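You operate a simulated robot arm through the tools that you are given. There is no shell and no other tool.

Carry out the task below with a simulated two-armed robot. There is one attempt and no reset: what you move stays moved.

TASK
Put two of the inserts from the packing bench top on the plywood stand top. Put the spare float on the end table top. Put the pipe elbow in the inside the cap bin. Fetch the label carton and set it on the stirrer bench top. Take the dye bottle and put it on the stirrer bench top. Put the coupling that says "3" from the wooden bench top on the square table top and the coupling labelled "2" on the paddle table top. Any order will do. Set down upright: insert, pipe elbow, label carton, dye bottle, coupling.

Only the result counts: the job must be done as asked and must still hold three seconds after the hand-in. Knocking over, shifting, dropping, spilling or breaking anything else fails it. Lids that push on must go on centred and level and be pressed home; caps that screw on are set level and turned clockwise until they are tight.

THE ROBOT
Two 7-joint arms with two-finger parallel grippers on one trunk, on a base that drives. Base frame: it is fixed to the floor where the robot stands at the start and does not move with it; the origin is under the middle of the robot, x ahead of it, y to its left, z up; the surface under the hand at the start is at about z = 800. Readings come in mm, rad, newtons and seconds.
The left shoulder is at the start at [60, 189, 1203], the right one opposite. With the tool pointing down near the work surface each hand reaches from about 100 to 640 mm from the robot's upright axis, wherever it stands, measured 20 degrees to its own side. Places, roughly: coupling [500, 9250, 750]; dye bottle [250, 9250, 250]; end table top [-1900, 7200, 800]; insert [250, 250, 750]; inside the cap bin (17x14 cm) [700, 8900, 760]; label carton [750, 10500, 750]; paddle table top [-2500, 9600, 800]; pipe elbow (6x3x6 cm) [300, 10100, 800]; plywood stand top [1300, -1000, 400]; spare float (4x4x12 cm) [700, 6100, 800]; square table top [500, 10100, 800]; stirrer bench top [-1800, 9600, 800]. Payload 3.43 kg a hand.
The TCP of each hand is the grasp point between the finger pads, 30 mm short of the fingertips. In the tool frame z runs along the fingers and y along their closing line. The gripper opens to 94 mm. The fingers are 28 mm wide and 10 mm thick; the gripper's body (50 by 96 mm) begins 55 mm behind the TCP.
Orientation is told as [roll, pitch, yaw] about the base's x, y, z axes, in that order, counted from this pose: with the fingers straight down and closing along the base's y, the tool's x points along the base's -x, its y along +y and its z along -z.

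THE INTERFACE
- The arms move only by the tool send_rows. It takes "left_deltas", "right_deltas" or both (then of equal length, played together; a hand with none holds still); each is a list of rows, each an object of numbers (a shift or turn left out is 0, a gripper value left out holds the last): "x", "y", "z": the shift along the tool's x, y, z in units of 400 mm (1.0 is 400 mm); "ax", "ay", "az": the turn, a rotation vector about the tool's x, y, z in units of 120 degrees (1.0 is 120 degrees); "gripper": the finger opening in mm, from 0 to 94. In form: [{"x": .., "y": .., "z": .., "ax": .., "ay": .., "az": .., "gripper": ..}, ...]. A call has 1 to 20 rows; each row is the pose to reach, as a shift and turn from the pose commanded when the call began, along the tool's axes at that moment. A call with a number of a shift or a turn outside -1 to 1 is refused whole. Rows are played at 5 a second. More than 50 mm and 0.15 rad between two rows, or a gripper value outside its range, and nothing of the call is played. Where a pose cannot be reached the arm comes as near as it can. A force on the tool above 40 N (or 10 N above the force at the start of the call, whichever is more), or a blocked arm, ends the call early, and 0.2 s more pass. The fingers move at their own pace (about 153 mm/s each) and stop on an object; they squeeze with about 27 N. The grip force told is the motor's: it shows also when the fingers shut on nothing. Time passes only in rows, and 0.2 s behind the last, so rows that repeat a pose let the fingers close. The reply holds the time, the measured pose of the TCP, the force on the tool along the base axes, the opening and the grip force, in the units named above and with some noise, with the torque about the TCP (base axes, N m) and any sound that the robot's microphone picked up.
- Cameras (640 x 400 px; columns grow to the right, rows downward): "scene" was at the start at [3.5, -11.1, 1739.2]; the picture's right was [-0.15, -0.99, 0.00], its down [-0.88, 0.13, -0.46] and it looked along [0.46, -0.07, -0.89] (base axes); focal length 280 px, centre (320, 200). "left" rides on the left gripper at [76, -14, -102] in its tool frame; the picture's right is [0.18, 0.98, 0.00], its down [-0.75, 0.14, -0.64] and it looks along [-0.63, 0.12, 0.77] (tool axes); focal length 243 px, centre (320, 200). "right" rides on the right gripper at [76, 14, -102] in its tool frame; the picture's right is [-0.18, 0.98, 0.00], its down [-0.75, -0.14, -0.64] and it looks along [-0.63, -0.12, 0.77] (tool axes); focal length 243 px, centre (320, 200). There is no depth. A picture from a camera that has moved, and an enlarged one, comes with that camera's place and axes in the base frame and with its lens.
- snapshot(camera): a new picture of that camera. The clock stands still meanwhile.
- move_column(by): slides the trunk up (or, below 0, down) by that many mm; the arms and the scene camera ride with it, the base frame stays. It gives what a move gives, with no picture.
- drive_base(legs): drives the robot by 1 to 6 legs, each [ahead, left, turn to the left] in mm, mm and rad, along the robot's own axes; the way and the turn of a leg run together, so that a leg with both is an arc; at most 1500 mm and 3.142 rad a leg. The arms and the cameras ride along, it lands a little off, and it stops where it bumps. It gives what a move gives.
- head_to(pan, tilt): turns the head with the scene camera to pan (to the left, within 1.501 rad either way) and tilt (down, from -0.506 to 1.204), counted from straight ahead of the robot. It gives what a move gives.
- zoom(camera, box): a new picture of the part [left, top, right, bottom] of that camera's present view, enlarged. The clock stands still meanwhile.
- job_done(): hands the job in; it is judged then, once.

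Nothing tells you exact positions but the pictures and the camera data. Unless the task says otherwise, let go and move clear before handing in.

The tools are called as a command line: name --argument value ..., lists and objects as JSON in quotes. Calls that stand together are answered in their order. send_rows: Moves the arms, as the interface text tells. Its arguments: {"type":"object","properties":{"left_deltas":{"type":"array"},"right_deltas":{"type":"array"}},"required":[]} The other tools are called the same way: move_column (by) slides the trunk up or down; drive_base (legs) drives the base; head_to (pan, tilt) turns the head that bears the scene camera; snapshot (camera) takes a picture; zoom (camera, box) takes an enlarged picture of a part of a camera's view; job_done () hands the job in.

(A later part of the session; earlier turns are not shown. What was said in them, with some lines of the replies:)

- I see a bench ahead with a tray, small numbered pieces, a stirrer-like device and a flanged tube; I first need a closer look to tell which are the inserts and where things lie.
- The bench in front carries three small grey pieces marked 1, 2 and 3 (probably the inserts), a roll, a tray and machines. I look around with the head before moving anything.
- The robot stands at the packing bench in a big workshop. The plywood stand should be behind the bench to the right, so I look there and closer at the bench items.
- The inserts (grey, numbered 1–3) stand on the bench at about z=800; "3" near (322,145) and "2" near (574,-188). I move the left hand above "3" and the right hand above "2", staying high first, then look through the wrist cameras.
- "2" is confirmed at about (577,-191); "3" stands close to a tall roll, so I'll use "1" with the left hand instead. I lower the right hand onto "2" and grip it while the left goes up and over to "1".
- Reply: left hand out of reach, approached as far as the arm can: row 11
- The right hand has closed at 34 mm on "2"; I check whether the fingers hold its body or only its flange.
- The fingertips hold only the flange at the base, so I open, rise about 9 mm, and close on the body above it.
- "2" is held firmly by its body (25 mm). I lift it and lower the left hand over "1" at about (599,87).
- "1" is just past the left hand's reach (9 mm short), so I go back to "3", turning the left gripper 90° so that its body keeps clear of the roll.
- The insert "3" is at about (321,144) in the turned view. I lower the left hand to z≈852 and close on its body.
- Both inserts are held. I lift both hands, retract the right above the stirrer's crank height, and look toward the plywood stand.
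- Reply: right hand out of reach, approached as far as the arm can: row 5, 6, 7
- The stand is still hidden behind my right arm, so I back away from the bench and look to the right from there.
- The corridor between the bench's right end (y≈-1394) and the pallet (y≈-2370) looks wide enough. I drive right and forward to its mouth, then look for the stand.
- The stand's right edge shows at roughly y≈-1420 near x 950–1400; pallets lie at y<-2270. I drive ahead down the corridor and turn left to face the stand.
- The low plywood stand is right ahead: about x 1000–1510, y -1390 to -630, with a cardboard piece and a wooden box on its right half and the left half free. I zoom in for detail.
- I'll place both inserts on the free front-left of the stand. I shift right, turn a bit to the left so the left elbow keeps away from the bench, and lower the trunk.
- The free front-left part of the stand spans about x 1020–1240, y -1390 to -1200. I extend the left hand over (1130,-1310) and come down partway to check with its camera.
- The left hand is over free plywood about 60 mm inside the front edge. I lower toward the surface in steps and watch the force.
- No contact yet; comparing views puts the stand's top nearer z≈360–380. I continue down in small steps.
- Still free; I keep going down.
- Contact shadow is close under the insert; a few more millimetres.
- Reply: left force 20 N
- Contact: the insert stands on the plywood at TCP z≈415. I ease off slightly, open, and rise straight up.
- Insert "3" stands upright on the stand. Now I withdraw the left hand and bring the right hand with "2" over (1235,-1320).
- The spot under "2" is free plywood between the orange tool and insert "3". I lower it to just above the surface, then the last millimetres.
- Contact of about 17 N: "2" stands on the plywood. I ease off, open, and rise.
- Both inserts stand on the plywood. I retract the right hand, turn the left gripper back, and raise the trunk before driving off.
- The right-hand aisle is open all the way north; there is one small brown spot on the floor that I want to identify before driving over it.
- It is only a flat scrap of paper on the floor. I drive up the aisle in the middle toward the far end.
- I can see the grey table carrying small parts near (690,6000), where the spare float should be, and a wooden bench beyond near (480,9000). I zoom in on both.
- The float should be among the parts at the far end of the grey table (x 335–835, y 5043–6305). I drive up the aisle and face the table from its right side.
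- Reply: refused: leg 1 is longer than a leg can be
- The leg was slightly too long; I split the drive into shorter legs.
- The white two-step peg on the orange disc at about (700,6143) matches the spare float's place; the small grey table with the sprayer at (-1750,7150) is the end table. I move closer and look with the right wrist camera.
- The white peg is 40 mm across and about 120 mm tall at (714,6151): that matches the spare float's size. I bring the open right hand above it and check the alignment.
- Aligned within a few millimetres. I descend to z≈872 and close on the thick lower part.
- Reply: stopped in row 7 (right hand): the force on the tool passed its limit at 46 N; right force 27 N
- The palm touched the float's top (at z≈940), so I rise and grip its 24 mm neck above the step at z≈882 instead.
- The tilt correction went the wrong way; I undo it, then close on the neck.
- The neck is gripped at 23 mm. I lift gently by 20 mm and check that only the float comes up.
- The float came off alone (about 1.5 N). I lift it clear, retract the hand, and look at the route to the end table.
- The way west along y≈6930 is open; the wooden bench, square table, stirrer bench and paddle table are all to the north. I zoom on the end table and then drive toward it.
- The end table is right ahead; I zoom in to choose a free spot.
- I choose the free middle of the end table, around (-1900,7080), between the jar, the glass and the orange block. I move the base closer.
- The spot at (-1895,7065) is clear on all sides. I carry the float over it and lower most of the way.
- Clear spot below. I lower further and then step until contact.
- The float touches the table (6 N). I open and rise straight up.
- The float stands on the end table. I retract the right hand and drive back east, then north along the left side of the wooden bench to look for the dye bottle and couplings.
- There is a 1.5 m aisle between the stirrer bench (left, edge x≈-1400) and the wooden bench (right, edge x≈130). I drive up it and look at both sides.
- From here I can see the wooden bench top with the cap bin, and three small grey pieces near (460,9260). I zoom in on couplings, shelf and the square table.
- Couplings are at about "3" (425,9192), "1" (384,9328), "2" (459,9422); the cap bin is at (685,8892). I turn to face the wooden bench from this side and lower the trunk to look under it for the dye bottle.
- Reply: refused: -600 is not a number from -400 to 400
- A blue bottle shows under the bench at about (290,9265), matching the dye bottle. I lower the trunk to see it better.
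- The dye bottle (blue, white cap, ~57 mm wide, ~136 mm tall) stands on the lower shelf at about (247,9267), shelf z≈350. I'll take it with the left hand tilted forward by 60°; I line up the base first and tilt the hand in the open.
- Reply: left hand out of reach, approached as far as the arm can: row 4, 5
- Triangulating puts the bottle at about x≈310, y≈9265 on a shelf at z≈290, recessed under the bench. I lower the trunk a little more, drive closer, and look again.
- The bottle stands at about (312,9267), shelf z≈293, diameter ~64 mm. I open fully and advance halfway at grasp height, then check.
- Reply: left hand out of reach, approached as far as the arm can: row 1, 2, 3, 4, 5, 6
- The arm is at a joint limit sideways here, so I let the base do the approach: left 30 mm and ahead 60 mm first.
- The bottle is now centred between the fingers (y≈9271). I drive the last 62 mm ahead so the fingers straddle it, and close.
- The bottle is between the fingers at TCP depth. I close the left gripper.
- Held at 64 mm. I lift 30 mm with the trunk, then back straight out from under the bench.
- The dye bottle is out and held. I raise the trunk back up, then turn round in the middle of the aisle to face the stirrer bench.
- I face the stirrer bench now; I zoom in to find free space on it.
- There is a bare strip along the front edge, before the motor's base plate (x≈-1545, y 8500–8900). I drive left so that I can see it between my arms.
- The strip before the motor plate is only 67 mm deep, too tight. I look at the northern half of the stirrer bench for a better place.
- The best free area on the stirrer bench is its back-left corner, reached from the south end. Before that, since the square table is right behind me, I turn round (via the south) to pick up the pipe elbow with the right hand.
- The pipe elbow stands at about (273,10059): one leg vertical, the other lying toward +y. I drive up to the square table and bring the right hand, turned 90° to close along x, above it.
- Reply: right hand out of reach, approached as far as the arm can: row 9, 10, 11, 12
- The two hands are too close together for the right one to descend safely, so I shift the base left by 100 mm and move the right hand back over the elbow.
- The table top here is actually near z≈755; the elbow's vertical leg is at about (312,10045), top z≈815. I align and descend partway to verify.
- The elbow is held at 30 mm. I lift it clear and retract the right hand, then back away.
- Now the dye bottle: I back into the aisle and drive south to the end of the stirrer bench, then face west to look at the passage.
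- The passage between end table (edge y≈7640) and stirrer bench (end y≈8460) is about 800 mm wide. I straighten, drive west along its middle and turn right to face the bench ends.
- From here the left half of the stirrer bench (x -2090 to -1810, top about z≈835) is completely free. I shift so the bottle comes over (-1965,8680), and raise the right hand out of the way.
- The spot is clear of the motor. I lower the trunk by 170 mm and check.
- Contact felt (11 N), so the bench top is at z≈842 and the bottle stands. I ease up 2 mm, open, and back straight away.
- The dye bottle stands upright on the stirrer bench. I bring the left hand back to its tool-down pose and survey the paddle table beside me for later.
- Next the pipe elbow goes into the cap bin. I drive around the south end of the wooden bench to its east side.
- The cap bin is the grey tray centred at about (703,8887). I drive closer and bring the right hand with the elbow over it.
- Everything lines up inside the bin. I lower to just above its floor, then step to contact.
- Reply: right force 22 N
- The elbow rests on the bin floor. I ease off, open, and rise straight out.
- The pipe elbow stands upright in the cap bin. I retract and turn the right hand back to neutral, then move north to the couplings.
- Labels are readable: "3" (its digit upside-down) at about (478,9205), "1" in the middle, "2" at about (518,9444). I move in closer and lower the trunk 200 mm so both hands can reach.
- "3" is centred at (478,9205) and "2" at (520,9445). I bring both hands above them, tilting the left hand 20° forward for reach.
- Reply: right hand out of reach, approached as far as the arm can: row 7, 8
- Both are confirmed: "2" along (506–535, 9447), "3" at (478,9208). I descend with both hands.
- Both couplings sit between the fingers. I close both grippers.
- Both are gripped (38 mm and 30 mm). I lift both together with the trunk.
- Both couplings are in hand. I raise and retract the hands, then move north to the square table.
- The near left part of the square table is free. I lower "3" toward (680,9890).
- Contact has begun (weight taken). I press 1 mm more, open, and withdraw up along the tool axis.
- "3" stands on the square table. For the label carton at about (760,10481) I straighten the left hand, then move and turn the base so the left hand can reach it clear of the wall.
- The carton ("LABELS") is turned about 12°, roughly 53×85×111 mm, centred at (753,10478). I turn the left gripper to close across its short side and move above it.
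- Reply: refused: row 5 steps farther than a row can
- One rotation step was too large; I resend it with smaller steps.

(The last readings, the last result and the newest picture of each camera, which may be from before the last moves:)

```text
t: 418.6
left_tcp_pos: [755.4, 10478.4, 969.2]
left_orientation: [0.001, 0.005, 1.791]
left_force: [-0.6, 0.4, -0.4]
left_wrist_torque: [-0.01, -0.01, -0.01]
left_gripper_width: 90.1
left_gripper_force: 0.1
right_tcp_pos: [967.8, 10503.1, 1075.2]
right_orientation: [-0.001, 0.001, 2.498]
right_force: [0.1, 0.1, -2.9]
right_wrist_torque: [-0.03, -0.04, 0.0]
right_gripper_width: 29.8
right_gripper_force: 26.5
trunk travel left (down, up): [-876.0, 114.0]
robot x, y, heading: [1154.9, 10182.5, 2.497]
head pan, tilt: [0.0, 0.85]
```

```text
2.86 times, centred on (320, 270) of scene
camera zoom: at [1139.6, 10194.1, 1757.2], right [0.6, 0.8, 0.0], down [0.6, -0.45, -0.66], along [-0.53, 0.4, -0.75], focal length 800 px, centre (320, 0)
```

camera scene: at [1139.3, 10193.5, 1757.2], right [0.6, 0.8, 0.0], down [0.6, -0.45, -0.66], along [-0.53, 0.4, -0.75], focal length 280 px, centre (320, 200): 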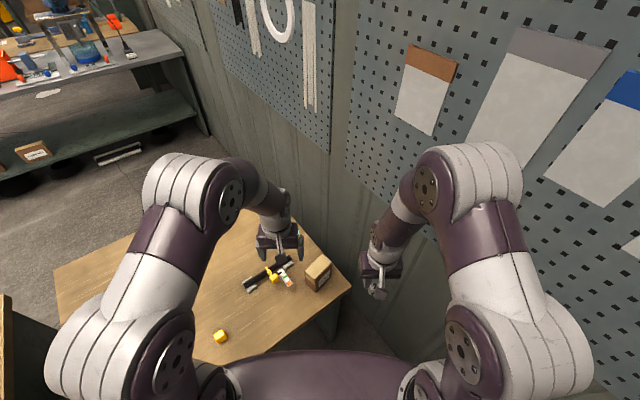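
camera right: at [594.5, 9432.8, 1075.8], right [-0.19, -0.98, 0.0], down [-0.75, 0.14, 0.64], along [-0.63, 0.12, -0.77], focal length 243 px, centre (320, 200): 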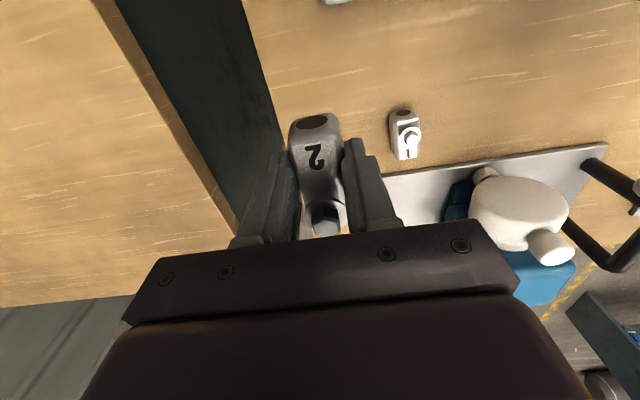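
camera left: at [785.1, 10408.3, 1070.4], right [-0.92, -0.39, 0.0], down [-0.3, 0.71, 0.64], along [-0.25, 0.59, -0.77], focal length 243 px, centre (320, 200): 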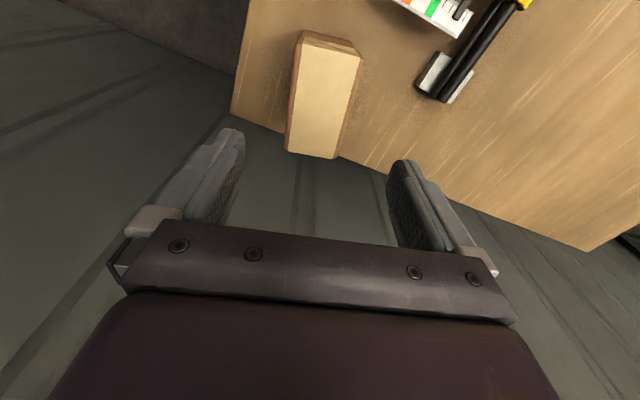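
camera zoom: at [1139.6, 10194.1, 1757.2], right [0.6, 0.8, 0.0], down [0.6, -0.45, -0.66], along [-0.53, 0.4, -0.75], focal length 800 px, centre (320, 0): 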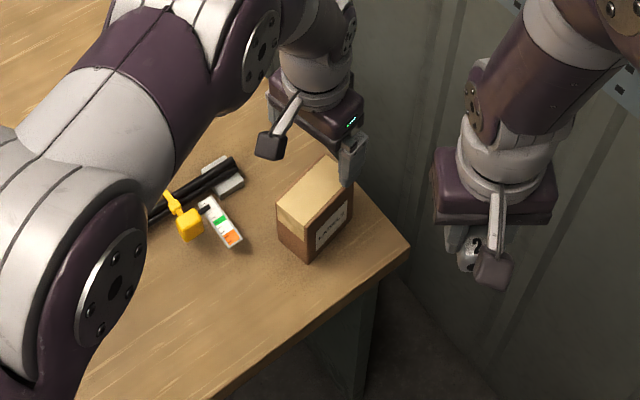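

The carton is aligned between the fingers. I descend to z≈826 and close.

send_rows --left_deltas '[{"x": 0.012, "z": 0.08}, {"x": 0.012, "z": 0.16}, {"x": 0.012, "z": 0.23}, {"x": 0.012, "z": 0.29}, {"x": 0.012, "z": 0.33}, {"x": 0.012, "z": 0.358}, {"x": 0.012, "z": 0.358}, {"x": 0.012, "z": 0.358, "gripper": 65}, {"x": 0.012, "z": 0.358, "gripper": 40}, {"x": 0.012, "z": 0.358, "gripper": 30}, {"x": 0.012, "z": 0.358, "gripper": 30}]'

snapshot --camera "left"

zoom --camera "scene" --box '[220, 200, 420, 340]'

```text
t: 421.0
left_tcp_pos: [756.0, 10473.2, 827.5]
left_orientation: [0.001, 0.006, 1.79]
left_force: [0.9, 0.3, 0.3]
left_wrist_torque: [0.07, -0.05, -0.07]
left_gripper_width: 59.3
left_gripper_force: 27.6
right_tcp_pos: [967.1, 10502.7, 1074.8]
right_orientation: [-0.003, 0.001, 2.497]
right_force: [0.4, 0.1, -3.4]
right_wrist_torque: [-0.04, -0.04, 0.02]
right_gripper_width: 29.4
right_gripper_force: 27.1
trunk travel left (down, up): [-876.0, 114.0]
robot x, y, heading: [1154.4, 10188.3, 2.499]
head pan, tilt: [0.0, 0.85]
```

```text
taken
camera left: at [786.1, 10402.9, 927.0], right [-0.92, -0.39, 0.0], down [-0.3, 0.71, 0.64], along [-0.25, 0.59, -0.77], focal length 243 px, centre (320, 200)
```

left: 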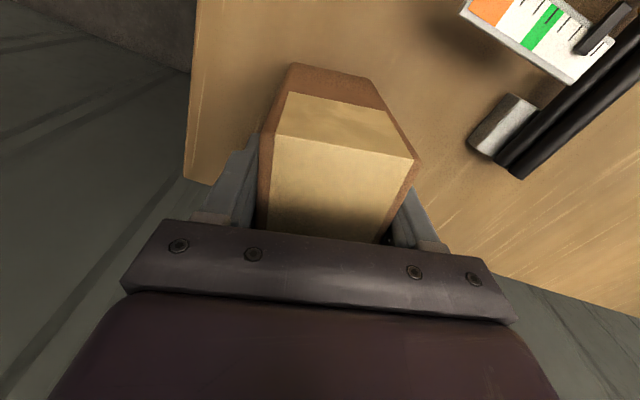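

```text
2.86 times, centred on (320, 270) of scene
camera zoom: at [1139.4, 10194.2, 1757.2], right [0.6, 0.8, 0.0], down [0.6, -0.45, -0.66], along [-0.53, 0.4, -0.75], focal length 800 px, centre (320, 0)
```

zoom: 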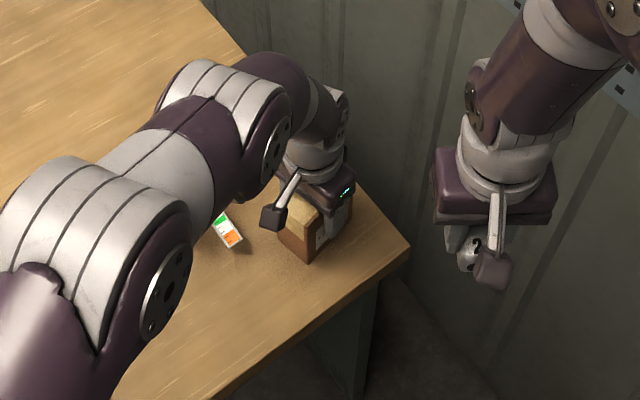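

Held at 59 mm. I lift the carton straight up.

send_rows --left_deltas '[{"z": -0.04}, {"z": -0.1}, {"z": -0.2}, {"z": -0.3}, {"z": -0.4}, {"z": -0.5}, {"z": -0.6}, {"z": -0.7}]'

snapshot --camera "left"

zoom --camera "scene" --box '[220, 200, 420, 340]'

```text
t: 422.8
left_tcp_pos: [756.1, 10472.8, 1106.4]
left_orientation: [0.002, 0.005, 1.792]
left_force: [0.3, -0.4, -2.1]
left_wrist_torque: [0.01, -0.06, 0.0]
left_gripper_width: 59.1
left_gripper_force: 26.9
right_tcp_pos: [967.1, 10503.1, 1073.8]
right_orientation: [-0.003, 0.0, 2.497]
right_force: [-0.8, -0.1, -3.3]
right_wrist_torque: [-0.04, -0.06, 0.0]
right_gripper_width: 29.6
right_gripper_force: 27.2
trunk travel left (down, up): [-876.0, 114.0]
robot x, y, heading: [1156.0, 10186.3, 2.494]
head pan, tilt: [0.0, 0.85]
```

```text
taken
camera left: at [785.7, 10403.7, 1207.2], right [-0.92, -0.39, 0.0], down [-0.3, 0.71, 0.64], along [-0.25, 0.59, -0.77], focal length 243 px, centre (320, 200)
```

left: 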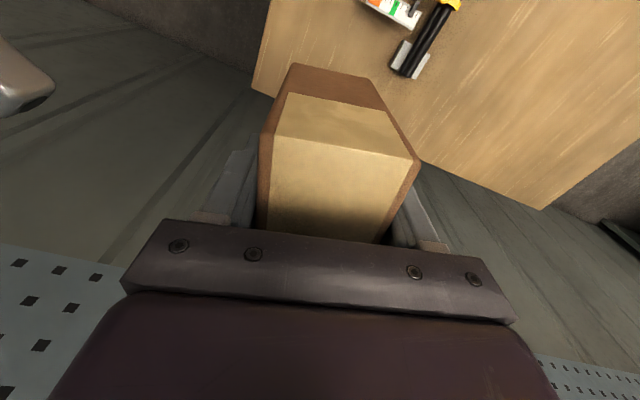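

```text
2.86 times, centred on (320, 270) of scene
camera zoom: at [1140.0, 10193.5, 1757.1], right [0.6, 0.8, 0.0], down [0.6, -0.45, -0.66], along [-0.53, 0.4, -0.75], focal length 800 px, centre (320, 0)
```

zoom: 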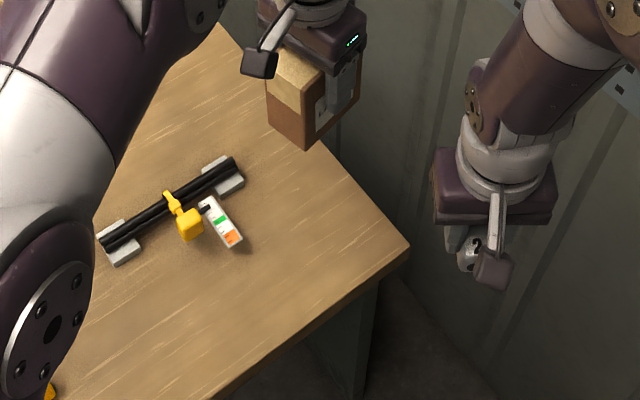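

The carton is lifted. I tuck the left hand, back into the east aisle, turn north-facing, and drive back round to the west side.

send_rows --left_deltas '[{"x": 0.1, "y": 0, "az": -0.03}, {"x": 0.2, "y": 0, "az": -0.09}, {"x": 0.3, "y": 0, "az": -0.15}, {"x": 0.4, "y": 0, "az": -0.21}, {"x": 0.493, "y": 0, "az": -0.27}, {"x": 0.493, "y": 0, "az": -0.33}]'

drive_base --legs '[[-367, 81, 0], [0, 0, -0.923]]'

snapshot --camera "left"

snapshot --camera "right"

```text
t: 424.2
left_tcp_pos: [797.7, 10281.4, 1106.5]
left_orientation: [0.006, 0.003, 2.484]
left_force: [-0.7, 0.7, -2.6]
left_wrist_torque: [-0.02, 0.01, -0.02]
left_gripper_width: 59.0
left_gripper_force: 27.2
right_tcp_pos: [966.0, 10504.9, 1073.5]
right_orientation: [-0.002, 0.002, 2.498]
right_force: [0.2, 0.9, -3.7]
right_wrist_torque: [-0.03, -0.03, -0.04]
right_gripper_width: 29.9
right_gripper_force: 27.1
trunk travel left (down, up): [-876.0, 114.0]
robot x, y, heading: [1152.5, 10183.2, 2.494]
head pan, tilt: [0.0, 0.85]
```

```text
t: 429.0
left_tcp_pos: [1262.2, 10242.7, 1105.9]
left_orientation: [0.003, 0.003, 1.553]
left_force: [-0.5, -0.7, -2.9]
left_wrist_torque: [0.0, -0.02, 0.02]
left_gripper_width: 59.2
left_gripper_force: 26.8
right_tcp_pos: [1542.4, 10238.9, 1074.8]
right_orientation: [-0.001, 0.0, 1.57]
right_force: [0.2, 0.1, -2.9]
right_wrist_torque: [-0.03, 0.01, 0.02]
right_gripper_width: 29.6
right_gripper_force: 26.7
trunk travel left (down, up): [-876.0, 114.0]
robot x, y, heading: [1398.5, 9895.6, 1.568]
head pan, tilt: [0.0, 0.85]
```

```text
taken
camera left: at [1276.5, 10166.4, 1207.4], right [-0.99, -0.17, 0.0], down [-0.12, 0.76, 0.64], along [-0.11, 0.63, -0.77], focal length 243 px, centre (320, 200)
```

left: 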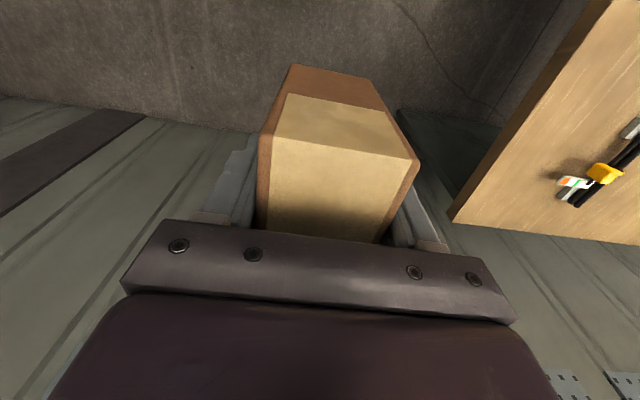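

```text
taken
camera right: at [1527.2, 10164.1, 1175.7], right [-0.98, 0.19, 0.0], down [0.14, 0.75, 0.64], along [0.12, 0.63, -0.77], focal length 243 px, centre (320, 200)
```

right: 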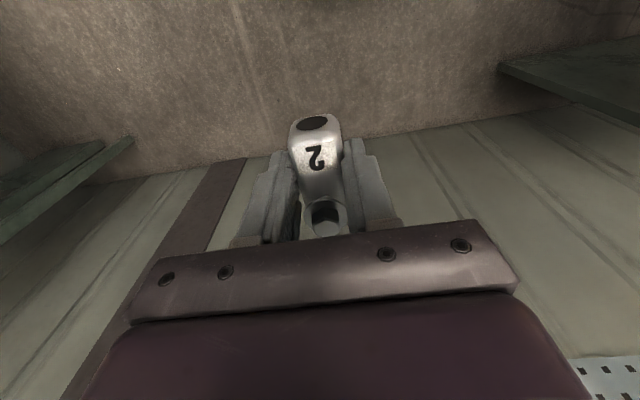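

Both objects are secure. I drive back south, west, and north to the ends of the stirrer bench and paddle table.

drive_base --legs '[[-1450, 0, 0], [-1440, 0, 0], [0, 1400, 0], [0, 620, 0]]'

drive_base --legs '[[960, 0, 0], [0, 1150, 0]]'

head_to --pan 0.15 --tilt 0.8

snapshot --camera "scene"

```text
t: 452.5
left_tcp_pos: [-731.3, 7359.4, 1107.0]
left_orientation: [0.006, 0.003, 1.548]
left_force: [0.3, -0.2, -2.3]
left_wrist_torque: [0.0, 0.01, -0.01]
left_gripper_width: 59.4
left_gripper_force: 27.0
right_tcp_pos: [-450.9, 7355.1, 1073.6]
right_orientation: [-0.001, 0.002, 1.564]
right_force: [-0.3, 0.1, -3.6]
right_wrist_torque: [-0.02, -0.01, 0.01]
right_gripper_width: 29.3
right_gripper_force: 26.7
trunk travel left (down, up): [-876.0, 114.0]
robot x, y, heading: [-602.1, 7014.8, 1.565]
head pan, tilt: [0.0, 0.85]
```

```text
t: 463.0
left_tcp_pos: [-1870.8, 8335.2, 1106.7]
left_orientation: [0.005, 0.004, 1.541]
left_force: [0.2, -0.2, -3.4]
left_wrist_torque: [-0.01, -0.02, 0.02]
left_gripper_width: 59.3
left_gripper_force: 26.5
right_tcp_pos: [-1591.4, 8329.1, 1073.4]
right_orientation: [-0.002, 0.001, 1.556]
right_force: [-0.2, -0.7, -3.3]
right_wrist_torque: [-0.06, 0.0, 0.01]
right_gripper_width: 29.6
right_gripper_force: 27.0
trunk travel left (down, up): [-876.0, 114.0]
robot x, y, heading: [-1739.0, 7990.1, 1.555]
head pan, tilt: [0.0, 0.85]
```

```text
t: 463.7
left_tcp_pos: [-1871.1, 8335.3, 1107.2]
left_orientation: [0.006, 0.004, 1.543]
left_force: [-0.1, -0.1, -1.6]
left_wrist_torque: [0.0, 0.03, 0.01]
left_gripper_width: 59.1
left_gripper_force: 26.6
right_tcp_pos: [-1592.2, 8327.8, 1073.2]
right_orientation: [-0.002, 0.001, 1.558]
right_force: [0.6, 1.1, -2.9]
right_wrist_torque: [-0.04, 0.0, -0.03]
right_gripper_width: 29.8
right_gripper_force: 27.1
trunk travel left (down, up): [-876.0, 114.0]
robot x, y, heading: [-1735.0, 7989.2, 1.559]
head pan, tilt: [0.15, 0.799]
```

```text
taken
camera scene: at [-1750.4, 8008.1, 1761.2], right [0.99, 0.14, 0.0], down [0.1, -0.71, -0.7], along [-0.09, 0.69, -0.72], focal length 280 px, centre (320, 200)
```

scene: 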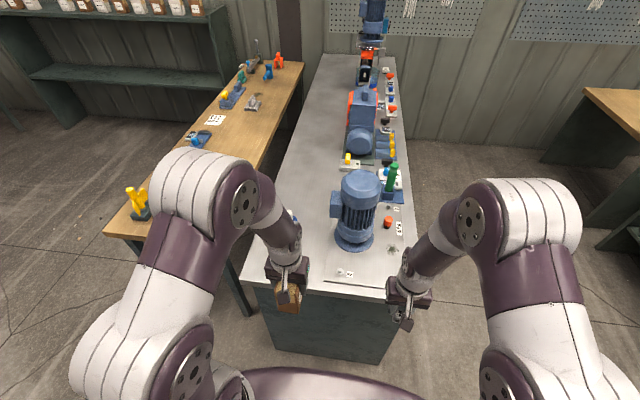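

The stirrer bench's left side is free apart from the dye bottle. I move up and carry the carton over (-1900,8565).

drive_base --legs '[[88, 0, 0.012]]'

snapshot --camera "left"

snapshot --camera "scene"

```text
t: 464.8
left_tcp_pos: [-1873.3, 8419.0, 1107.2]
left_orientation: [0.006, 0.002, 1.552]
left_force: [-0.8, -0.5, -2.0]
left_wrist_torque: [0.0, -0.02, 0.01]
left_gripper_width: 59.3
left_gripper_force: 26.9
right_tcp_pos: [-1595.9, 8416.5, 1073.8]
right_orientation: [-0.004, 0.0, 1.568]
right_force: [0.1, -0.3, -2.2]
right_wrist_torque: [-0.01, 0.03, 0.02]
right_gripper_width: 29.9
right_gripper_force: 27.4
trunk travel left (down, up): [-876.0, 114.0]
robot x, y, heading: [-1736.6, 8076.3, 1.566]
head pan, tilt: [0.15, 0.799]
```

```text
taken
camera left: at [-1860.7, 8342.7, 1208.0], right [-0.99, -0.17, 0.0], down [-0.13, 0.76, 0.64], along [-0.11, 0.63, -0.77], focal length 243 px, centre (320, 200)
```

left: 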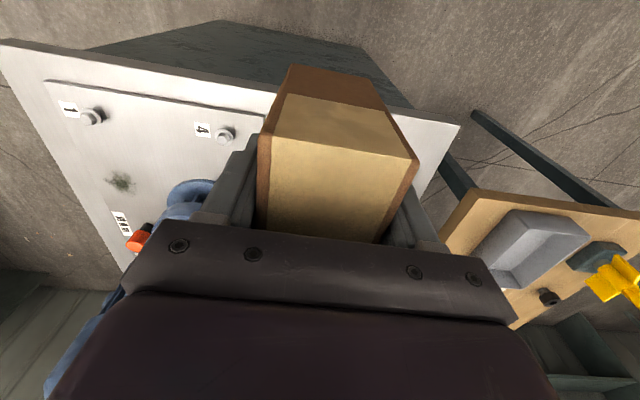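

```text
taken
camera scene: at [-1749.6, 8092.6, 1761.3], right [0.99, 0.15, 0.0], down [0.11, -0.71, -0.7], along [-0.1, 0.69, -0.72], focal length 280 px, centre (320, 200)
```

scene: 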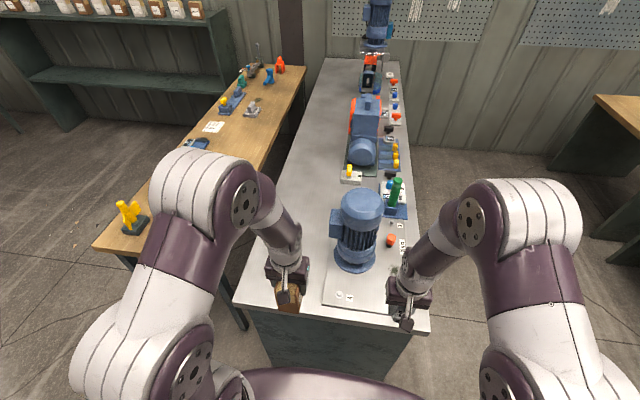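

send_rows --left_deltas '[{"x": -0.09, "y": 0.022}, {"x": -0.18, "y": 0.044}, {"x": -0.27, "y": 0.066}, {"x": -0.3635, "y": 0.087}, {"x": -0.3635, "y": 0.087, "z": 0.09}, {"x": -0.3635, "y": 0.087, "z": 0.18}, {"x": -0.3635, "y": 0.087, "z": 0.27}, {"x": -0.3635, "y": 0.087, "z": 0.36}, {"x": -0.3635, "y": 0.087, "z": 0.43}, {"x": -0.3635, "y": 0.087, "z": 0.43}]'

snapshot --camera "left"

snapshot --camera "scene"

```text
t: 466.9
left_tcp_pos: [-1908.2, 8565.4, 934.2]
left_orientation: [0.004, 0.003, 1.552]
left_force: [-0.4, -0.1, -2.3]
left_wrist_torque: [0.04, 0.02, 0.01]
left_gripper_width: 59.3
left_gripper_force: 27.2
right_tcp_pos: [-1594.3, 8418.1, 1073.2]
right_orientation: [-0.002, 0.0, 1.57]
right_force: [0.2, 0.7, -2.6]
right_wrist_torque: [-0.04, 0.02, -0.02]
right_gripper_width: 29.5
right_gripper_force: 26.6
trunk travel left (down, up): [-876.0, 114.0]
robot x, y, heading: [-1736.9, 8078.6, 1.571]
head pan, tilt: [0.15, 0.799]
```

```text
taken
camera left: at [-1894.8, 8489.8, 1034.6], right [-0.99, -0.17, 0.0], down [-0.13, 0.76, 0.64], along [-0.11, 0.63, -0.77], focal length 243 px, centre (320, 200)
```

left: 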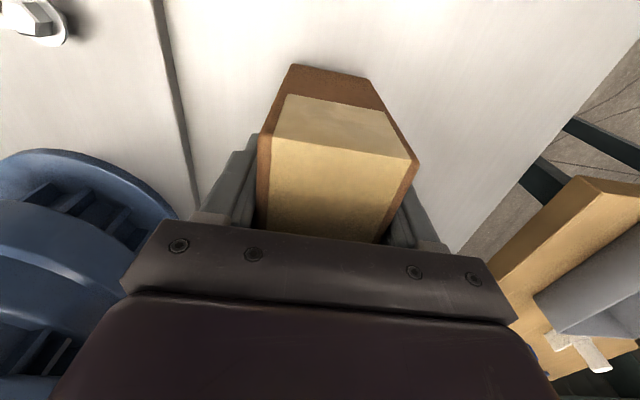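

```text
taken
camera scene: at [-1749.7, 8095.1, 1761.2], right [0.99, 0.15, 0.0], down [0.11, -0.71, -0.7], along [-0.1, 0.69, -0.72], focal length 280 px, centre (320, 200)
```

scene: 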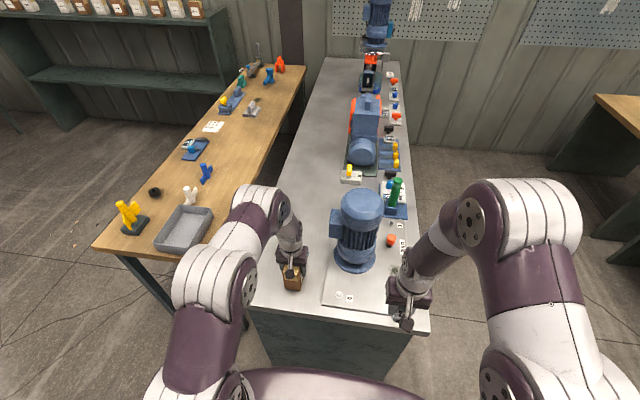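

send_rows --left_deltas '[{"z": 0.02}, {"z": 0.04}, {"z": 0.04}]'

send_rows --left_deltas '[{"z": 0.007}, {"z": 0.014}, {"z": 0.014}]'

```text
t: 467.8
left_tcp_pos: [-1906.2, 8565.9, 919.1]
left_orientation: [0.005, 0.0, 1.552]
left_force: [-1.4, 3.9, 22.2]
left_wrist_torque: [-0.43, -0.45, 0.08]
left_gripper_width: 59.1
left_gripper_force: 26.9
right_tcp_pos: [-1595.1, 8416.6, 1074.7]
right_orientation: [-0.003, 0.0, 1.568]
right_force: [-0.2, 0.5, -3.9]
right_wrist_torque: [-0.02, -0.02, -0.02]
right_gripper_width: 29.6
right_gripper_force: 27.0
trunk travel left (down, up): [-876.0, 114.0]
robot x, y, heading: [-1737.9, 8076.3, 1.567]
head pan, tilt: [0.15, 0.799]
```

```text
t: 468.6
left_tcp_pos: [-1907.1, 8565.1, 914.8]
left_orientation: [0.006, 0.001, 1.553]
left_force: [5.1, 2.7, 24.6]
left_wrist_torque: [-0.23, -0.72, 0.0]
left_gripper_width: 59.1
left_gripper_force: 27.5
right_tcp_pos: [-1593.2, 8416.1, 1074.4]
right_orientation: [0.0, 0.0, 1.57]
right_force: [0.5, 0.1, -3.2]
right_wrist_torque: [-0.02, -0.02, -0.02]
right_gripper_width: 29.9
right_gripper_force: 27.7
trunk travel left (down, up): [-876.0, 114.0]
robot x, y, heading: [-1739.9, 8079.0, 1.573]
head pan, tilt: [0.15, 0.799]
```

Contact: the carton stands on the bench. I ease off, open, and rise.

send_rows --left_deltas '[{"z": -0.008}, {"z": -0.008, "gripper": 75}, {"z": -0.008, "gripper": 90}, {"z": -0.008, "gripper": 90}]'

snapshot --camera "left"

send_rows --left_deltas '[{"z": -0.05}, {"z": -0.12}, {"z": -0.22}, {"z": -0.32}, {"z": -0.42}, {"z": -0.5}, {"x": 0.09, "y": 0, "z": -0.5}, {"x": 0.18, "y": 0, "z": -0.5}, {"x": 0.27, "y": 0, "z": -0.5}, {"x": 0.36, "y": 0, "z": -0.5}]'

snapshot --camera "left"

snapshot --camera "scene"

```text
t: 469.6
left_tcp_pos: [-1907.9, 8565.1, 915.6]
left_orientation: [0.003, 0.003, 1.554]
left_force: [0.4, -0.4, 1.1]
left_wrist_torque: [0.0, -0.01, 0.02]
left_gripper_width: 89.8
left_gripper_force: 0.0
right_tcp_pos: [-1595.0, 8418.0, 1073.9]
right_orientation: [-0.002, 0.002, 1.569]
right_force: [1.1, 0.0, -2.6]
right_wrist_torque: [-0.06, 0.0, 0.0]
right_gripper_width: 29.5
right_gripper_force: 27.3
trunk travel left (down, up): [-876.0, 114.0]
robot x, y, heading: [-1735.7, 8079.1, 1.57]
head pan, tilt: [0.15, 0.799]
```

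```text
taken
camera left: at [-1894.5, 8490.1, 1016.4], right [-0.99, -0.17, 0.0], down [-0.13, 0.76, 0.64], along [-0.11, 0.63, -0.77], focal length 243 px, centre (320, 200)
```

left: 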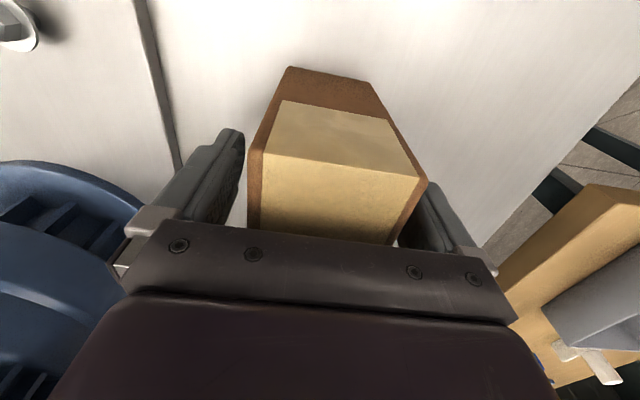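

```text
t: 471.8
left_tcp_pos: [-1909.0, 8421.9, 1117.7]
left_orientation: [0.004, 0.001, 1.553]
left_force: [0.3, -0.2, 0.0]
left_wrist_torque: [-0.02, -0.02, -0.03]
left_gripper_width: 89.8
left_gripper_force: 0.1
right_tcp_pos: [-1594.3, 8416.3, 1074.7]
right_orientation: [0.0, -0.001, 1.569]
right_force: [0.1, -0.8, -3.7]
right_wrist_torque: [-0.03, 0.02, 0.03]
right_gripper_width: 29.6
right_gripper_force: 27.0
trunk travel left (down, up): [-876.0, 114.0]
robot x, y, heading: [-1738.4, 8078.1, 1.564]
head pan, tilt: [0.15, 0.799]
```

```text
taken
camera left: at [-1895.5, 8345.1, 1218.7], right [-0.99, -0.17, 0.0], down [-0.12, 0.76, 0.64], along [-0.11, 0.63, -0.77], focal length 243 px, centre (320, 200)
```

left: 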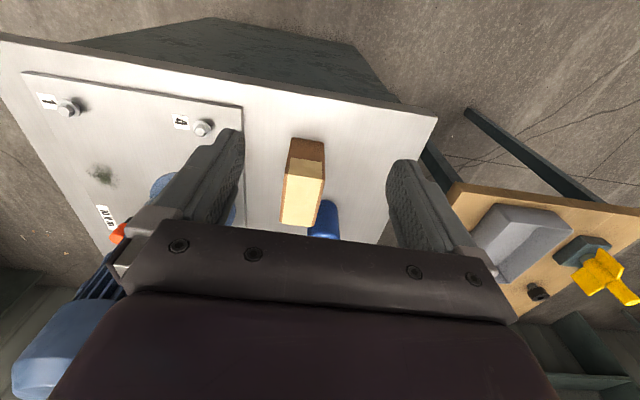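

```text
taken
camera scene: at [-1749.7, 8093.0, 1761.2], right [0.99, 0.15, 0.0], down [0.11, -0.71, -0.7], along [-0.1, 0.69, -0.72], focal length 280 px, centre (320, 200)
```

scene: 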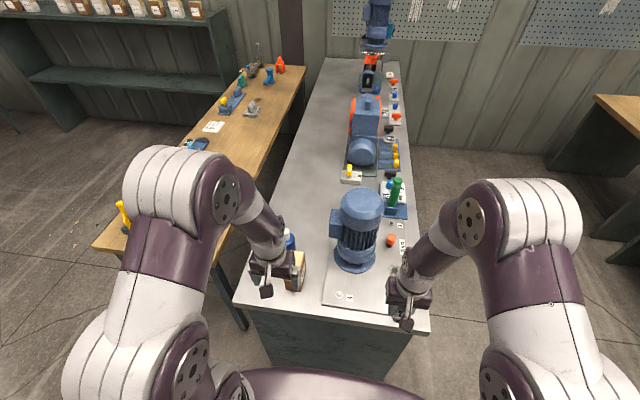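

The label carton and the dye bottle both stand on the stirrer bench. I strafe left to the end of the paddle table to place "2".

drive_base --legs '[[-40, 0, 0], [0, 780, 0.0]]'

head_to --pan 0.0 --tilt 0.75

snapshot --camera "scene"

zoom --camera "scene" --box '[180, 160, 440, 320]'

```text
t: 476.4
left_tcp_pos: [-2685.7, 8382.3, 1117.2]
left_orientation: [0.006, 0.004, 1.557]
left_force: [0.2, 1.8, -0.2]
left_wrist_torque: [-0.01, 0.01, -0.01]
left_gripper_width: 89.7
left_gripper_force: 0.0
right_tcp_pos: [-2372.6, 8378.0, 1073.5]
right_orientation: [-0.003, 0.002, 1.574]
right_force: [0.5, 0.3, -3.3]
right_wrist_torque: [-0.06, 0.01, 0.0]
right_gripper_width: 30.0
right_gripper_force: 26.7
trunk travel left (down, up): [-876.0, 114.0]
robot x, y, heading: [-2517.1, 8037.2, 1.573]
head pan, tilt: [0.15, 0.799]
```

```text
t: 477.1
left_tcp_pos: [-2688.3, 8381.9, 1116.8]
left_orientation: [0.004, 0.004, 1.556]
left_force: [0.5, -0.7, 0.4]
left_wrist_torque: [0.01, -0.03, -0.01]
left_gripper_width: 90.0
left_gripper_force: 0.0
right_tcp_pos: [-2372.9, 8378.8, 1074.0]
right_orientation: [-0.001, 0.001, 1.572]
right_force: [0.0, 0.0, -3.2]
right_wrist_torque: [-0.02, 0.0, -0.01]
right_gripper_width: 29.8
right_gripper_force: 27.1
trunk travel left (down, up): [-876.0, 114.0]
robot x, y, heading: [-2515.6, 8036.8, 1.573]
head pan, tilt: [0.0, 0.75]
```

```text
taken
camera scene: at [-2515.5, 8058.0, 1765.2], right [1.0, 0.0, 0.0], down [0.0, -0.68, -0.73], along [0.0, 0.73, -0.68], focal length 280 px, centre (320, 200)
```

scene: 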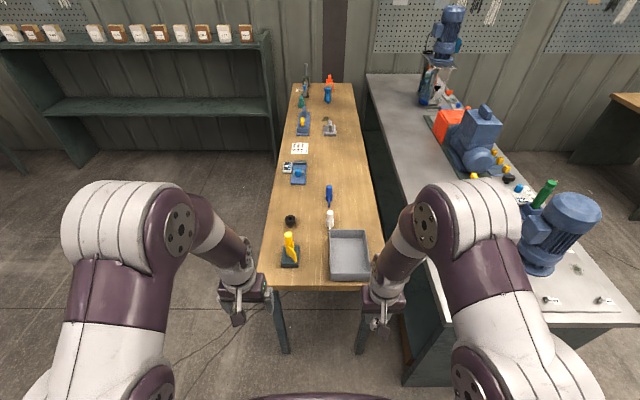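

```text
2.46 times, centred on (310, 240) of scene
camera zoom: at [-2515.5, 8058.0, 1765.2], right [1.0, 0.0, 0.0], down [0.0, -0.68, -0.73], along [0.0, 0.73, -0.68], focal length 690 px, centre (345, 102)
```

zoom: 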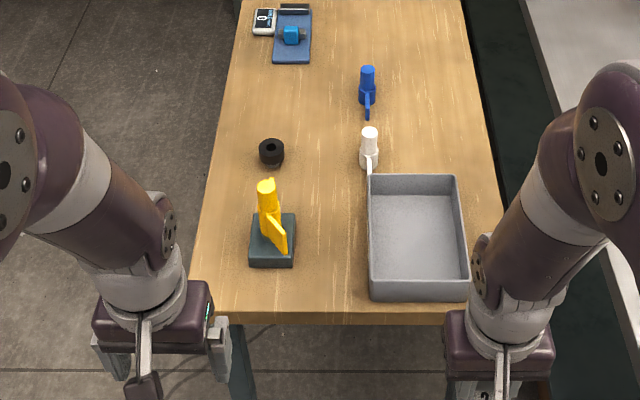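

The gap on the paddle table between the yellow propeller's base (x<-2600) and the grey tray (x>-2477) is 123 mm wide, table z≈800. I drive up and bring "2" over (-2532,8702).

drive_base --legs '[[168, 0, 0]]'

send_rows --right_deltas '[{"x": -0.06, "y": 0.06}, {"x": -0.12, "y": 0.13}, {"x": -0.18, "y": 0.2}, {"x": -0.25, "y": 0.27}, {"x": -0.32, "y": 0.33}, {"x": -0.388, "y": 0.3975}, {"x": -0.388, "y": 0.3975}]'

snapshot --camera "right"

snapshot --camera "scene"

```text
t: 478.6
left_tcp_pos: [-2686.9, 8546.0, 1118.3]
left_orientation: [0.004, 0.002, 1.557]
left_force: [0.4, 0.1, -0.2]
left_wrist_torque: [0.02, 0.03, 0.01]
left_gripper_width: 90.3
left_gripper_force: 0.0
right_tcp_pos: [-2372.5, 8542.0, 1076.0]
right_orientation: [-0.002, 0.0, 1.572]
right_force: [0.2, 0.0, -2.8]
right_wrist_torque: [-0.02, 0.02, 0.0]
right_gripper_width: 29.7
right_gripper_force: 27.1
trunk travel left (down, up): [-876.0, 114.0]
robot x, y, heading: [-2518.3, 8203.2, 1.575]
head pan, tilt: [0.0, 0.75]
```

```text
t: 480.2
left_tcp_pos: [-2688.5, 8548.0, 1118.2]
left_orientation: [0.006, 0.003, 1.556]
left_force: [0.8, -0.8, 0.3]
left_wrist_torque: [0.02, 0.01, -0.03]
left_gripper_width: 90.3
left_gripper_force: 0.1
right_tcp_pos: [-2533.9, 8699.2, 1073.2]
right_orientation: [-0.002, 0.003, 1.572]
right_force: [-0.4, 0.2, -3.3]
right_wrist_torque: [-0.04, -0.01, 0.02]
right_gripper_width: 29.5
right_gripper_force: 27.4
trunk travel left (down, up): [-876.0, 114.0]
robot x, y, heading: [-2517.2, 8200.1, 1.574]
head pan, tilt: [0.0, 0.75]
```

```text
taken
camera right: at [-2548.8, 8623.2, 1174.7], right [-0.98, 0.18, 0.0], down [0.14, 0.75, 0.64], along [0.12, 0.63, -0.77], focal length 243 px, centre (320, 200)
```

right: 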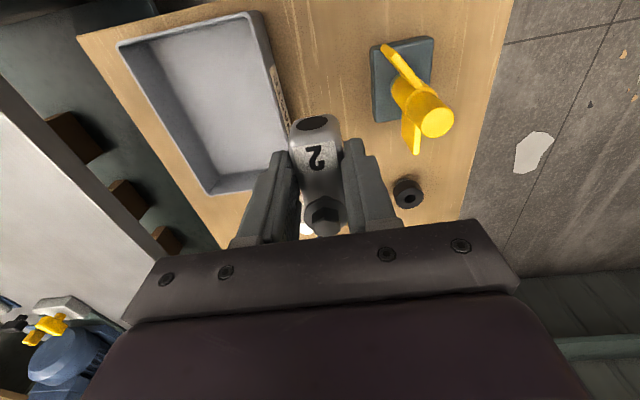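

```text
taken
camera scene: at [-2514.9, 8224.0, 1765.2], right [1.0, 0.0, 0.0], down [0.0, -0.68, -0.73], along [0.0, 0.73, -0.68], focal length 280 px, centre (320, 200)
```

scene: 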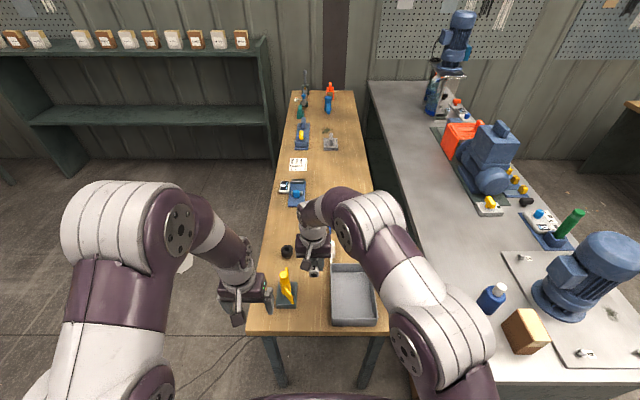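

The landing spot is centred between tray and propeller. I lower "2" to just above the table and then step to contact.

send_rows --right_deltas '[{"z": 0.09}, {"z": 0.18}, {"z": 0.27}, {"z": 0.36}, {"z": 0.44}, {"z": 0.5}, {"z": 0.545}, {"z": 0.545}]'

snapshot --camera "right"

snapshot --camera "scene"

```text
t: 482.0
left_tcp_pos: [-2688.1, 8547.1, 1118.5]
left_orientation: [0.004, 0.002, 1.555]
left_force: [0.5, -0.4, -0.6]
left_wrist_torque: [-0.05, 0.0, 0.05]
left_gripper_width: 90.2
left_gripper_force: 0.0
right_tcp_pos: [-2533.6, 8699.9, 859.2]
right_orientation: [0.001, -0.006, 1.575]
right_force: [2.4, 8.2, 28.2]
right_wrist_torque: [-0.37, -0.01, 0.12]
right_gripper_width: 29.9
right_gripper_force: 27.0
trunk travel left (down, up): [-876.0, 114.0]
robot x, y, heading: [-2515.5, 8204.6, 1.577]
head pan, tilt: [0.0, 0.75]
```

```text
taken
camera right: at [-2548.6, 8624.1, 960.3], right [-0.98, 0.18, 0.0], down [0.14, 0.75, 0.65], along [0.12, 0.64, -0.76], focal length 243 px, centre (320, 200)
```

right: 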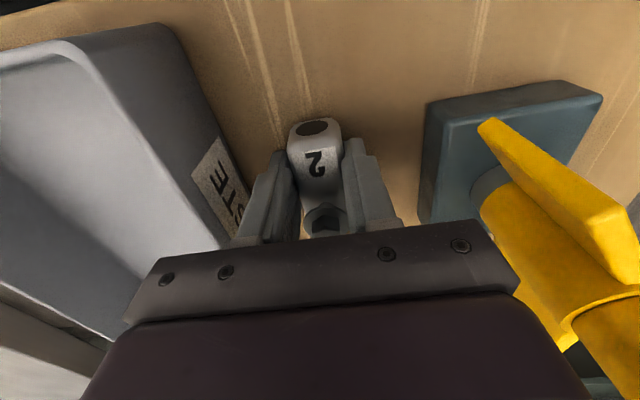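

```text
taken
camera scene: at [-2515.3, 8221.9, 1765.7], right [1.0, 0.0, 0.0], down [0.0, -0.68, -0.73], along [0.0, 0.73, -0.68], focal length 280 px, centre (320, 200)
```

scene: 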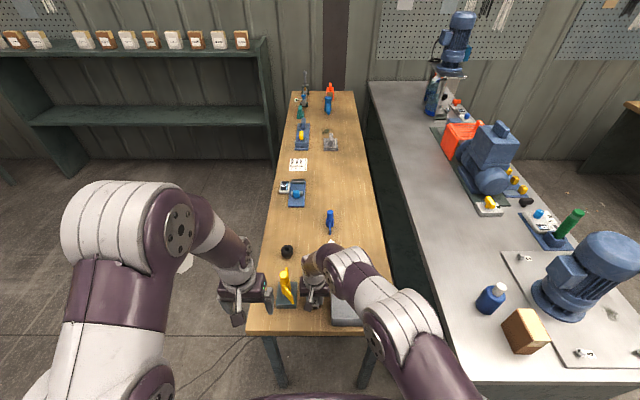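

It touched earlier than expected (table z≈821). I ease up, check, then release.

send_rows --right_deltas '[{"z": -0.006}, {"z": -0.01}, {"z": -0.01}]'

zoom --camera "right" --box '[200, 80, 440, 260]'

```text
t: 482.8
left_tcp_pos: [-2688.0, 8547.4, 1117.4]
left_orientation: [0.004, 0.003, 1.556]
left_force: [0.3, -0.3, 0.1]
left_wrist_torque: [0.0, 0.02, -0.06]
left_gripper_width: 90.0
left_gripper_force: 0.0
right_tcp_pos: [-2532.5, 8697.0, 858.4]
right_orientation: [-0.003, 0.003, 1.573]
right_force: [-2.2, 2.9, 10.1]
right_wrist_torque: [0.57, 0.34, 0.05]
right_gripper_width: 29.8
right_gripper_force: 26.8
trunk travel left (down, up): [-876.0, 114.0]
robot x, y, heading: [-2516.3, 8203.3, 1.572]
head pan, tilt: [0.0, 0.75]
```

```text
2.22 times, centred on (320, 170) of right
camera zoom: at [-2548.0, 8622.1, 961.1], right [-0.98, 0.18, 0.0], down [0.14, 0.76, 0.64], along [0.12, 0.63, -0.77], focal length 539 px, centre (320, 267)
```

zoom: 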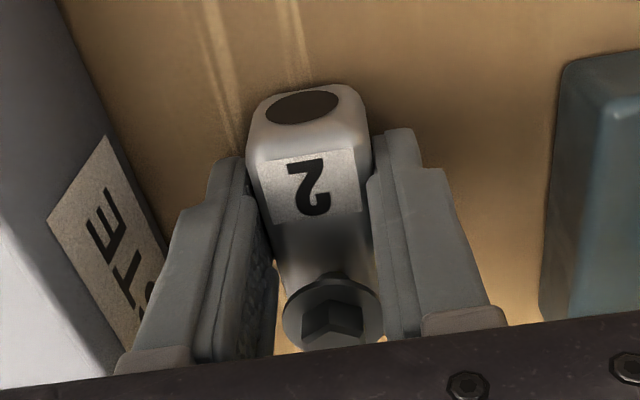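

send_rows --right_deltas '[{"z": -0.003, "gripper": 40}, {"z": -0.003, "gripper": 50}, {"z": -0.003, "gripper": 50}]'

zoom --camera "right" --box '[200, 80, 440, 260]'

send_rows --right_deltas '[{"z": -0.03}, {"z": -0.08}, {"z": -0.16}, {"z": -0.25}, {"z": -0.35}, {"z": -0.45}, {"z": -0.55}]'

snapshot --camera "right"

snapshot --camera "scene"

```text
t: 483.6
left_tcp_pos: [-2688.1, 8548.0, 1118.5]
left_orientation: [0.005, 0.003, 1.558]
left_force: [-0.3, 1.1, 0.2]
left_wrist_torque: [0.02, 0.01, 0.03]
left_gripper_width: 90.1
left_gripper_force: 0.0
right_tcp_pos: [-2532.1, 8699.0, 861.2]
right_orientation: [-0.003, 0.002, 1.573]
right_force: [-0.1, 0.2, -0.4]
right_wrist_torque: [-0.01, 0.0, -0.02]
right_gripper_width: 50.0
right_gripper_force: 0.0
trunk travel left (down, up): [-876.0, 114.0]
robot x, y, heading: [-2515.5, 8202.3, 1.58]
head pan, tilt: [0.0, 0.75]
```

```text
2.22 times, centred on (320, 170) of right
camera zoom: at [-2547.4, 8623.3, 962.3], right [-0.98, 0.18, 0.0], down [0.14, 0.76, 0.64], along [0.12, 0.63, -0.77], focal length 539 px, centre (320, 267)
```

zoom: 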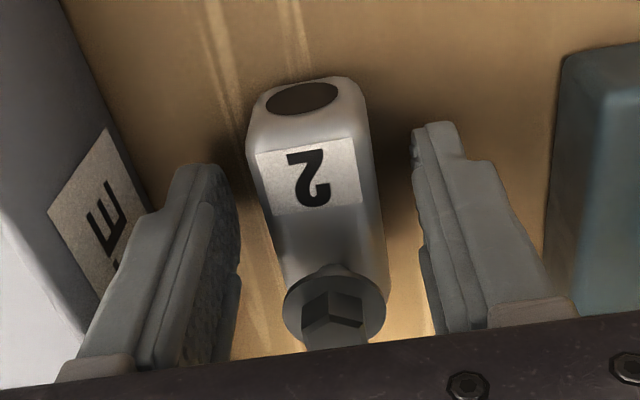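

```text
t: 485.2
left_tcp_pos: [-2688.1, 8547.7, 1118.2]
left_orientation: [0.004, 0.003, 1.557]
left_force: [-0.3, 0.0, 0.5]
left_wrist_torque: [-0.01, -0.06, -0.02]
left_gripper_width: 89.9
left_gripper_force: 0.0
right_tcp_pos: [-2533.0, 8697.9, 1080.8]
right_orientation: [-0.002, 0.001, 1.574]
right_force: [-0.4, -0.6, -0.2]
right_wrist_torque: [0.0, 0.0, -0.02]
right_gripper_width: 49.9
right_gripper_force: 0.0
trunk travel left (down, up): [-876.0, 114.0]
robot x, y, heading: [-2512.9, 8201.8, 1.57]
head pan, tilt: [0.0, 0.75]
```

```text
taken
camera right: at [-2546.3, 8622.8, 1183.1], right [-0.98, 0.18, 0.0], down [0.14, 0.75, 0.64], along [0.12, 0.63, -0.77], focal length 243 px, centre (320, 200)
```

right: 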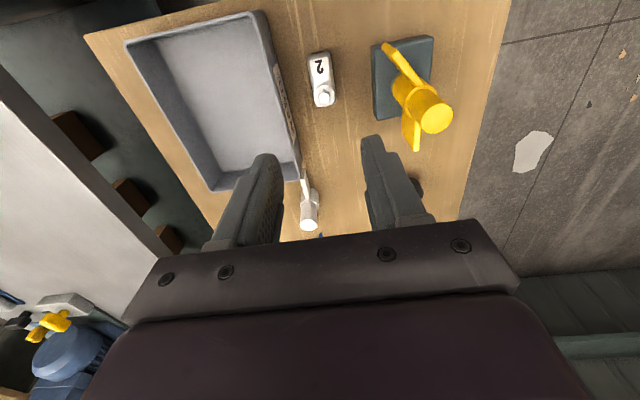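

```text
taken
camera scene: at [-2515.2, 8223.4, 1765.2], right [1.0, 0.0, 0.0], down [0.0, -0.68, -0.73], along [0.0, 0.73, -0.68], focal length 280 px, centre (320, 200)
```

scene: 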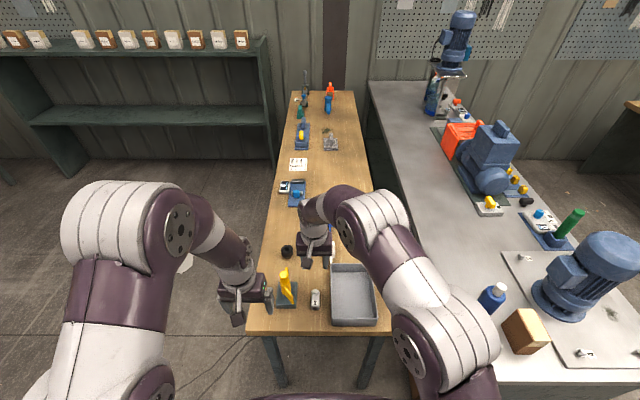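

"2" stands upright on the paddle table between tray and propeller. I retract the right hand along its earlier path and take a last look at the placed things.

send_rows --right_deltas '[{"x": 0.06, "y": -0.06}, {"x": 0.12, "y": -0.13}, {"x": 0.18, "y": -0.2}, {"x": 0.25, "y": -0.27}, {"x": 0.32, "y": -0.33}, {"x": 0.388, "y": -0.3975}]'

drive_base --legs '[[-150, 0, 0]]'

zoom --camera "scene" --box '[230, 180, 420, 310]'

head_to --pan -0.7 --tilt 0.7

snapshot --camera "scene"

```text
t: 486.6
left_tcp_pos: [-2687.3, 8548.7, 1118.0]
left_orientation: [0.006, 0.004, 1.557]
left_force: [0.4, -0.5, -0.1]
left_wrist_torque: [-0.01, 0.01, 0.0]
left_gripper_width: 90.0
left_gripper_force: 0.1
right_tcp_pos: [-2371.3, 8541.8, 1080.9]
right_orientation: [-0.001, 0.0, 1.573]
right_force: [0.1, -0.5, -0.4]
right_wrist_torque: [0.03, 0.03, 0.0]
right_gripper_width: 50.2
right_gripper_force: 0.1
trunk travel left (down, up): [-876.0, 114.0]
robot x, y, heading: [-2517.6, 8203.4, 1.573]
head pan, tilt: [0.0, 0.75]
```

```text
t: 487.9
left_tcp_pos: [-2686.5, 8402.0, 1116.7]
left_orientation: [0.004, 0.006, 1.557]
left_force: [0.0, -0.5, -0.7]
left_wrist_torque: [-0.03, -0.01, 0.01]
left_gripper_width: 90.0
left_gripper_force: 0.1
right_tcp_pos: [-2372.4, 8397.3, 1079.7]
right_orientation: [-0.003, 0.004, 1.572]
right_force: [0.7, 0.0, 0.6]
right_wrist_torque: [-0.04, 0.0, -0.02]
right_gripper_width: 50.1
right_gripper_force: 0.0
trunk travel left (down, up): [-876.0, 114.0]
robot x, y, heading: [-2517.0, 8053.3, 1.572]
head pan, tilt: [0.0, 0.75]
```

```text
3.08 times, centred on (325, 245) of scene
camera zoom: at [-2515.1, 8078.6, 1765.1], right [1.0, 0.0, 0.0], down [0.0, -0.68, -0.73], along [0.0, 0.73, -0.68], focal length 862 px, centre (305, 62)
```

zoom: 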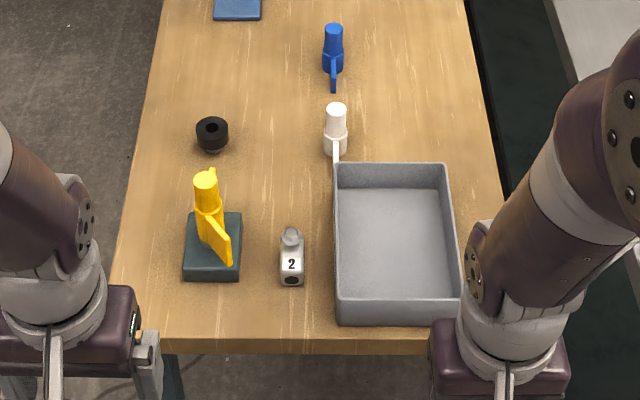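

```text
t: 489.0
left_tcp_pos: [-2687.5, 8399.8, 1117.3]
left_orientation: [0.003, 0.004, 1.558]
left_force: [0.3, 0.3, -0.2]
left_wrist_torque: [-0.02, 0.01, 0.0]
left_gripper_width: 90.0
left_gripper_force: 0.1
right_tcp_pos: [-2373.0, 8394.5, 1080.2]
right_orientation: [0.0, 0.004, 1.572]
right_force: [0.0, 1.0, 0.2]
right_wrist_torque: [0.0, -0.03, 0.01]
right_gripper_width: 50.1
right_gripper_force: 0.0
trunk travel left (down, up): [-876.0, 114.0]
robot x, y, heading: [-2514.9, 8055.1, 1.577]
head pan, tilt: [-0.7, 0.7]
```

```text
taken
camera scene: at [-2460.4, 8058.7, 1769.4], right [0.77, -0.64, 0.0], down [-0.41, -0.49, -0.76], along [0.49, 0.59, -0.64], focal length 280 px, centre (320, 200)
```

scene: 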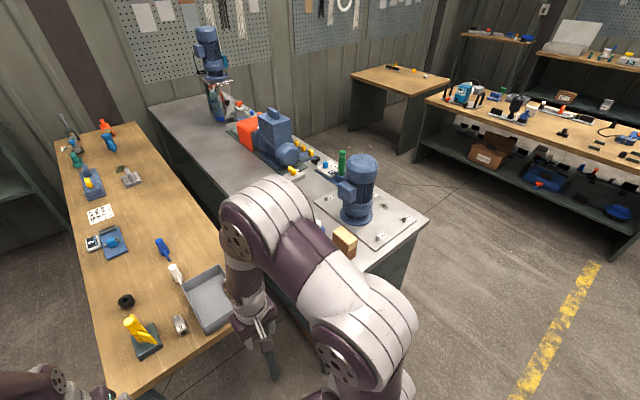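

Coupling "2" is upright on the paddle table, and the carton and dye bottle are on the stirrer bench. The float, pipe elbow, coupling "3" and both inserts were standing where they belong when I left them. Both hands are empty and clear, so I hand the job in.

job_done

```text
The job is handed in.
```

I did every part of the task and handed the job in; I don't have the verdict. I saw each object standing after I let go of it. I didn't drive back to re-check the ones I placed first.

| Object | Now on / in | Standing upright |
|---|---|---|
| Inserts "2" and "3" | Plywood stand top, front-left | Yes |
| Spare float | End table top, middle | Yes |
| Pipe elbow | Inside the cap bin | Yes |
| Label carton | Stirrer bench top, south end | Yes |
| Dye bottle | Stirrer bench top, beside the carton | Yes |
| Coupling "3" | Square table top | Yes |
| Coupling "2" | Paddle table top, between the grey tray and the yellow propeller | Yes |

- **Choices from appearance and place:** I took the three small numbered grey plugs on the packing bench to be the inserts. I took the white two-step peg on the orange disc to be the spare float, because its size and place matched.
- **One hard contact:** my hand pressed down on the float with about 46 N before I gripped it higher. The orange disc under it showed no visible shift.
- **Nothing else disturbed:** I saw nothing else knocked over or moved.
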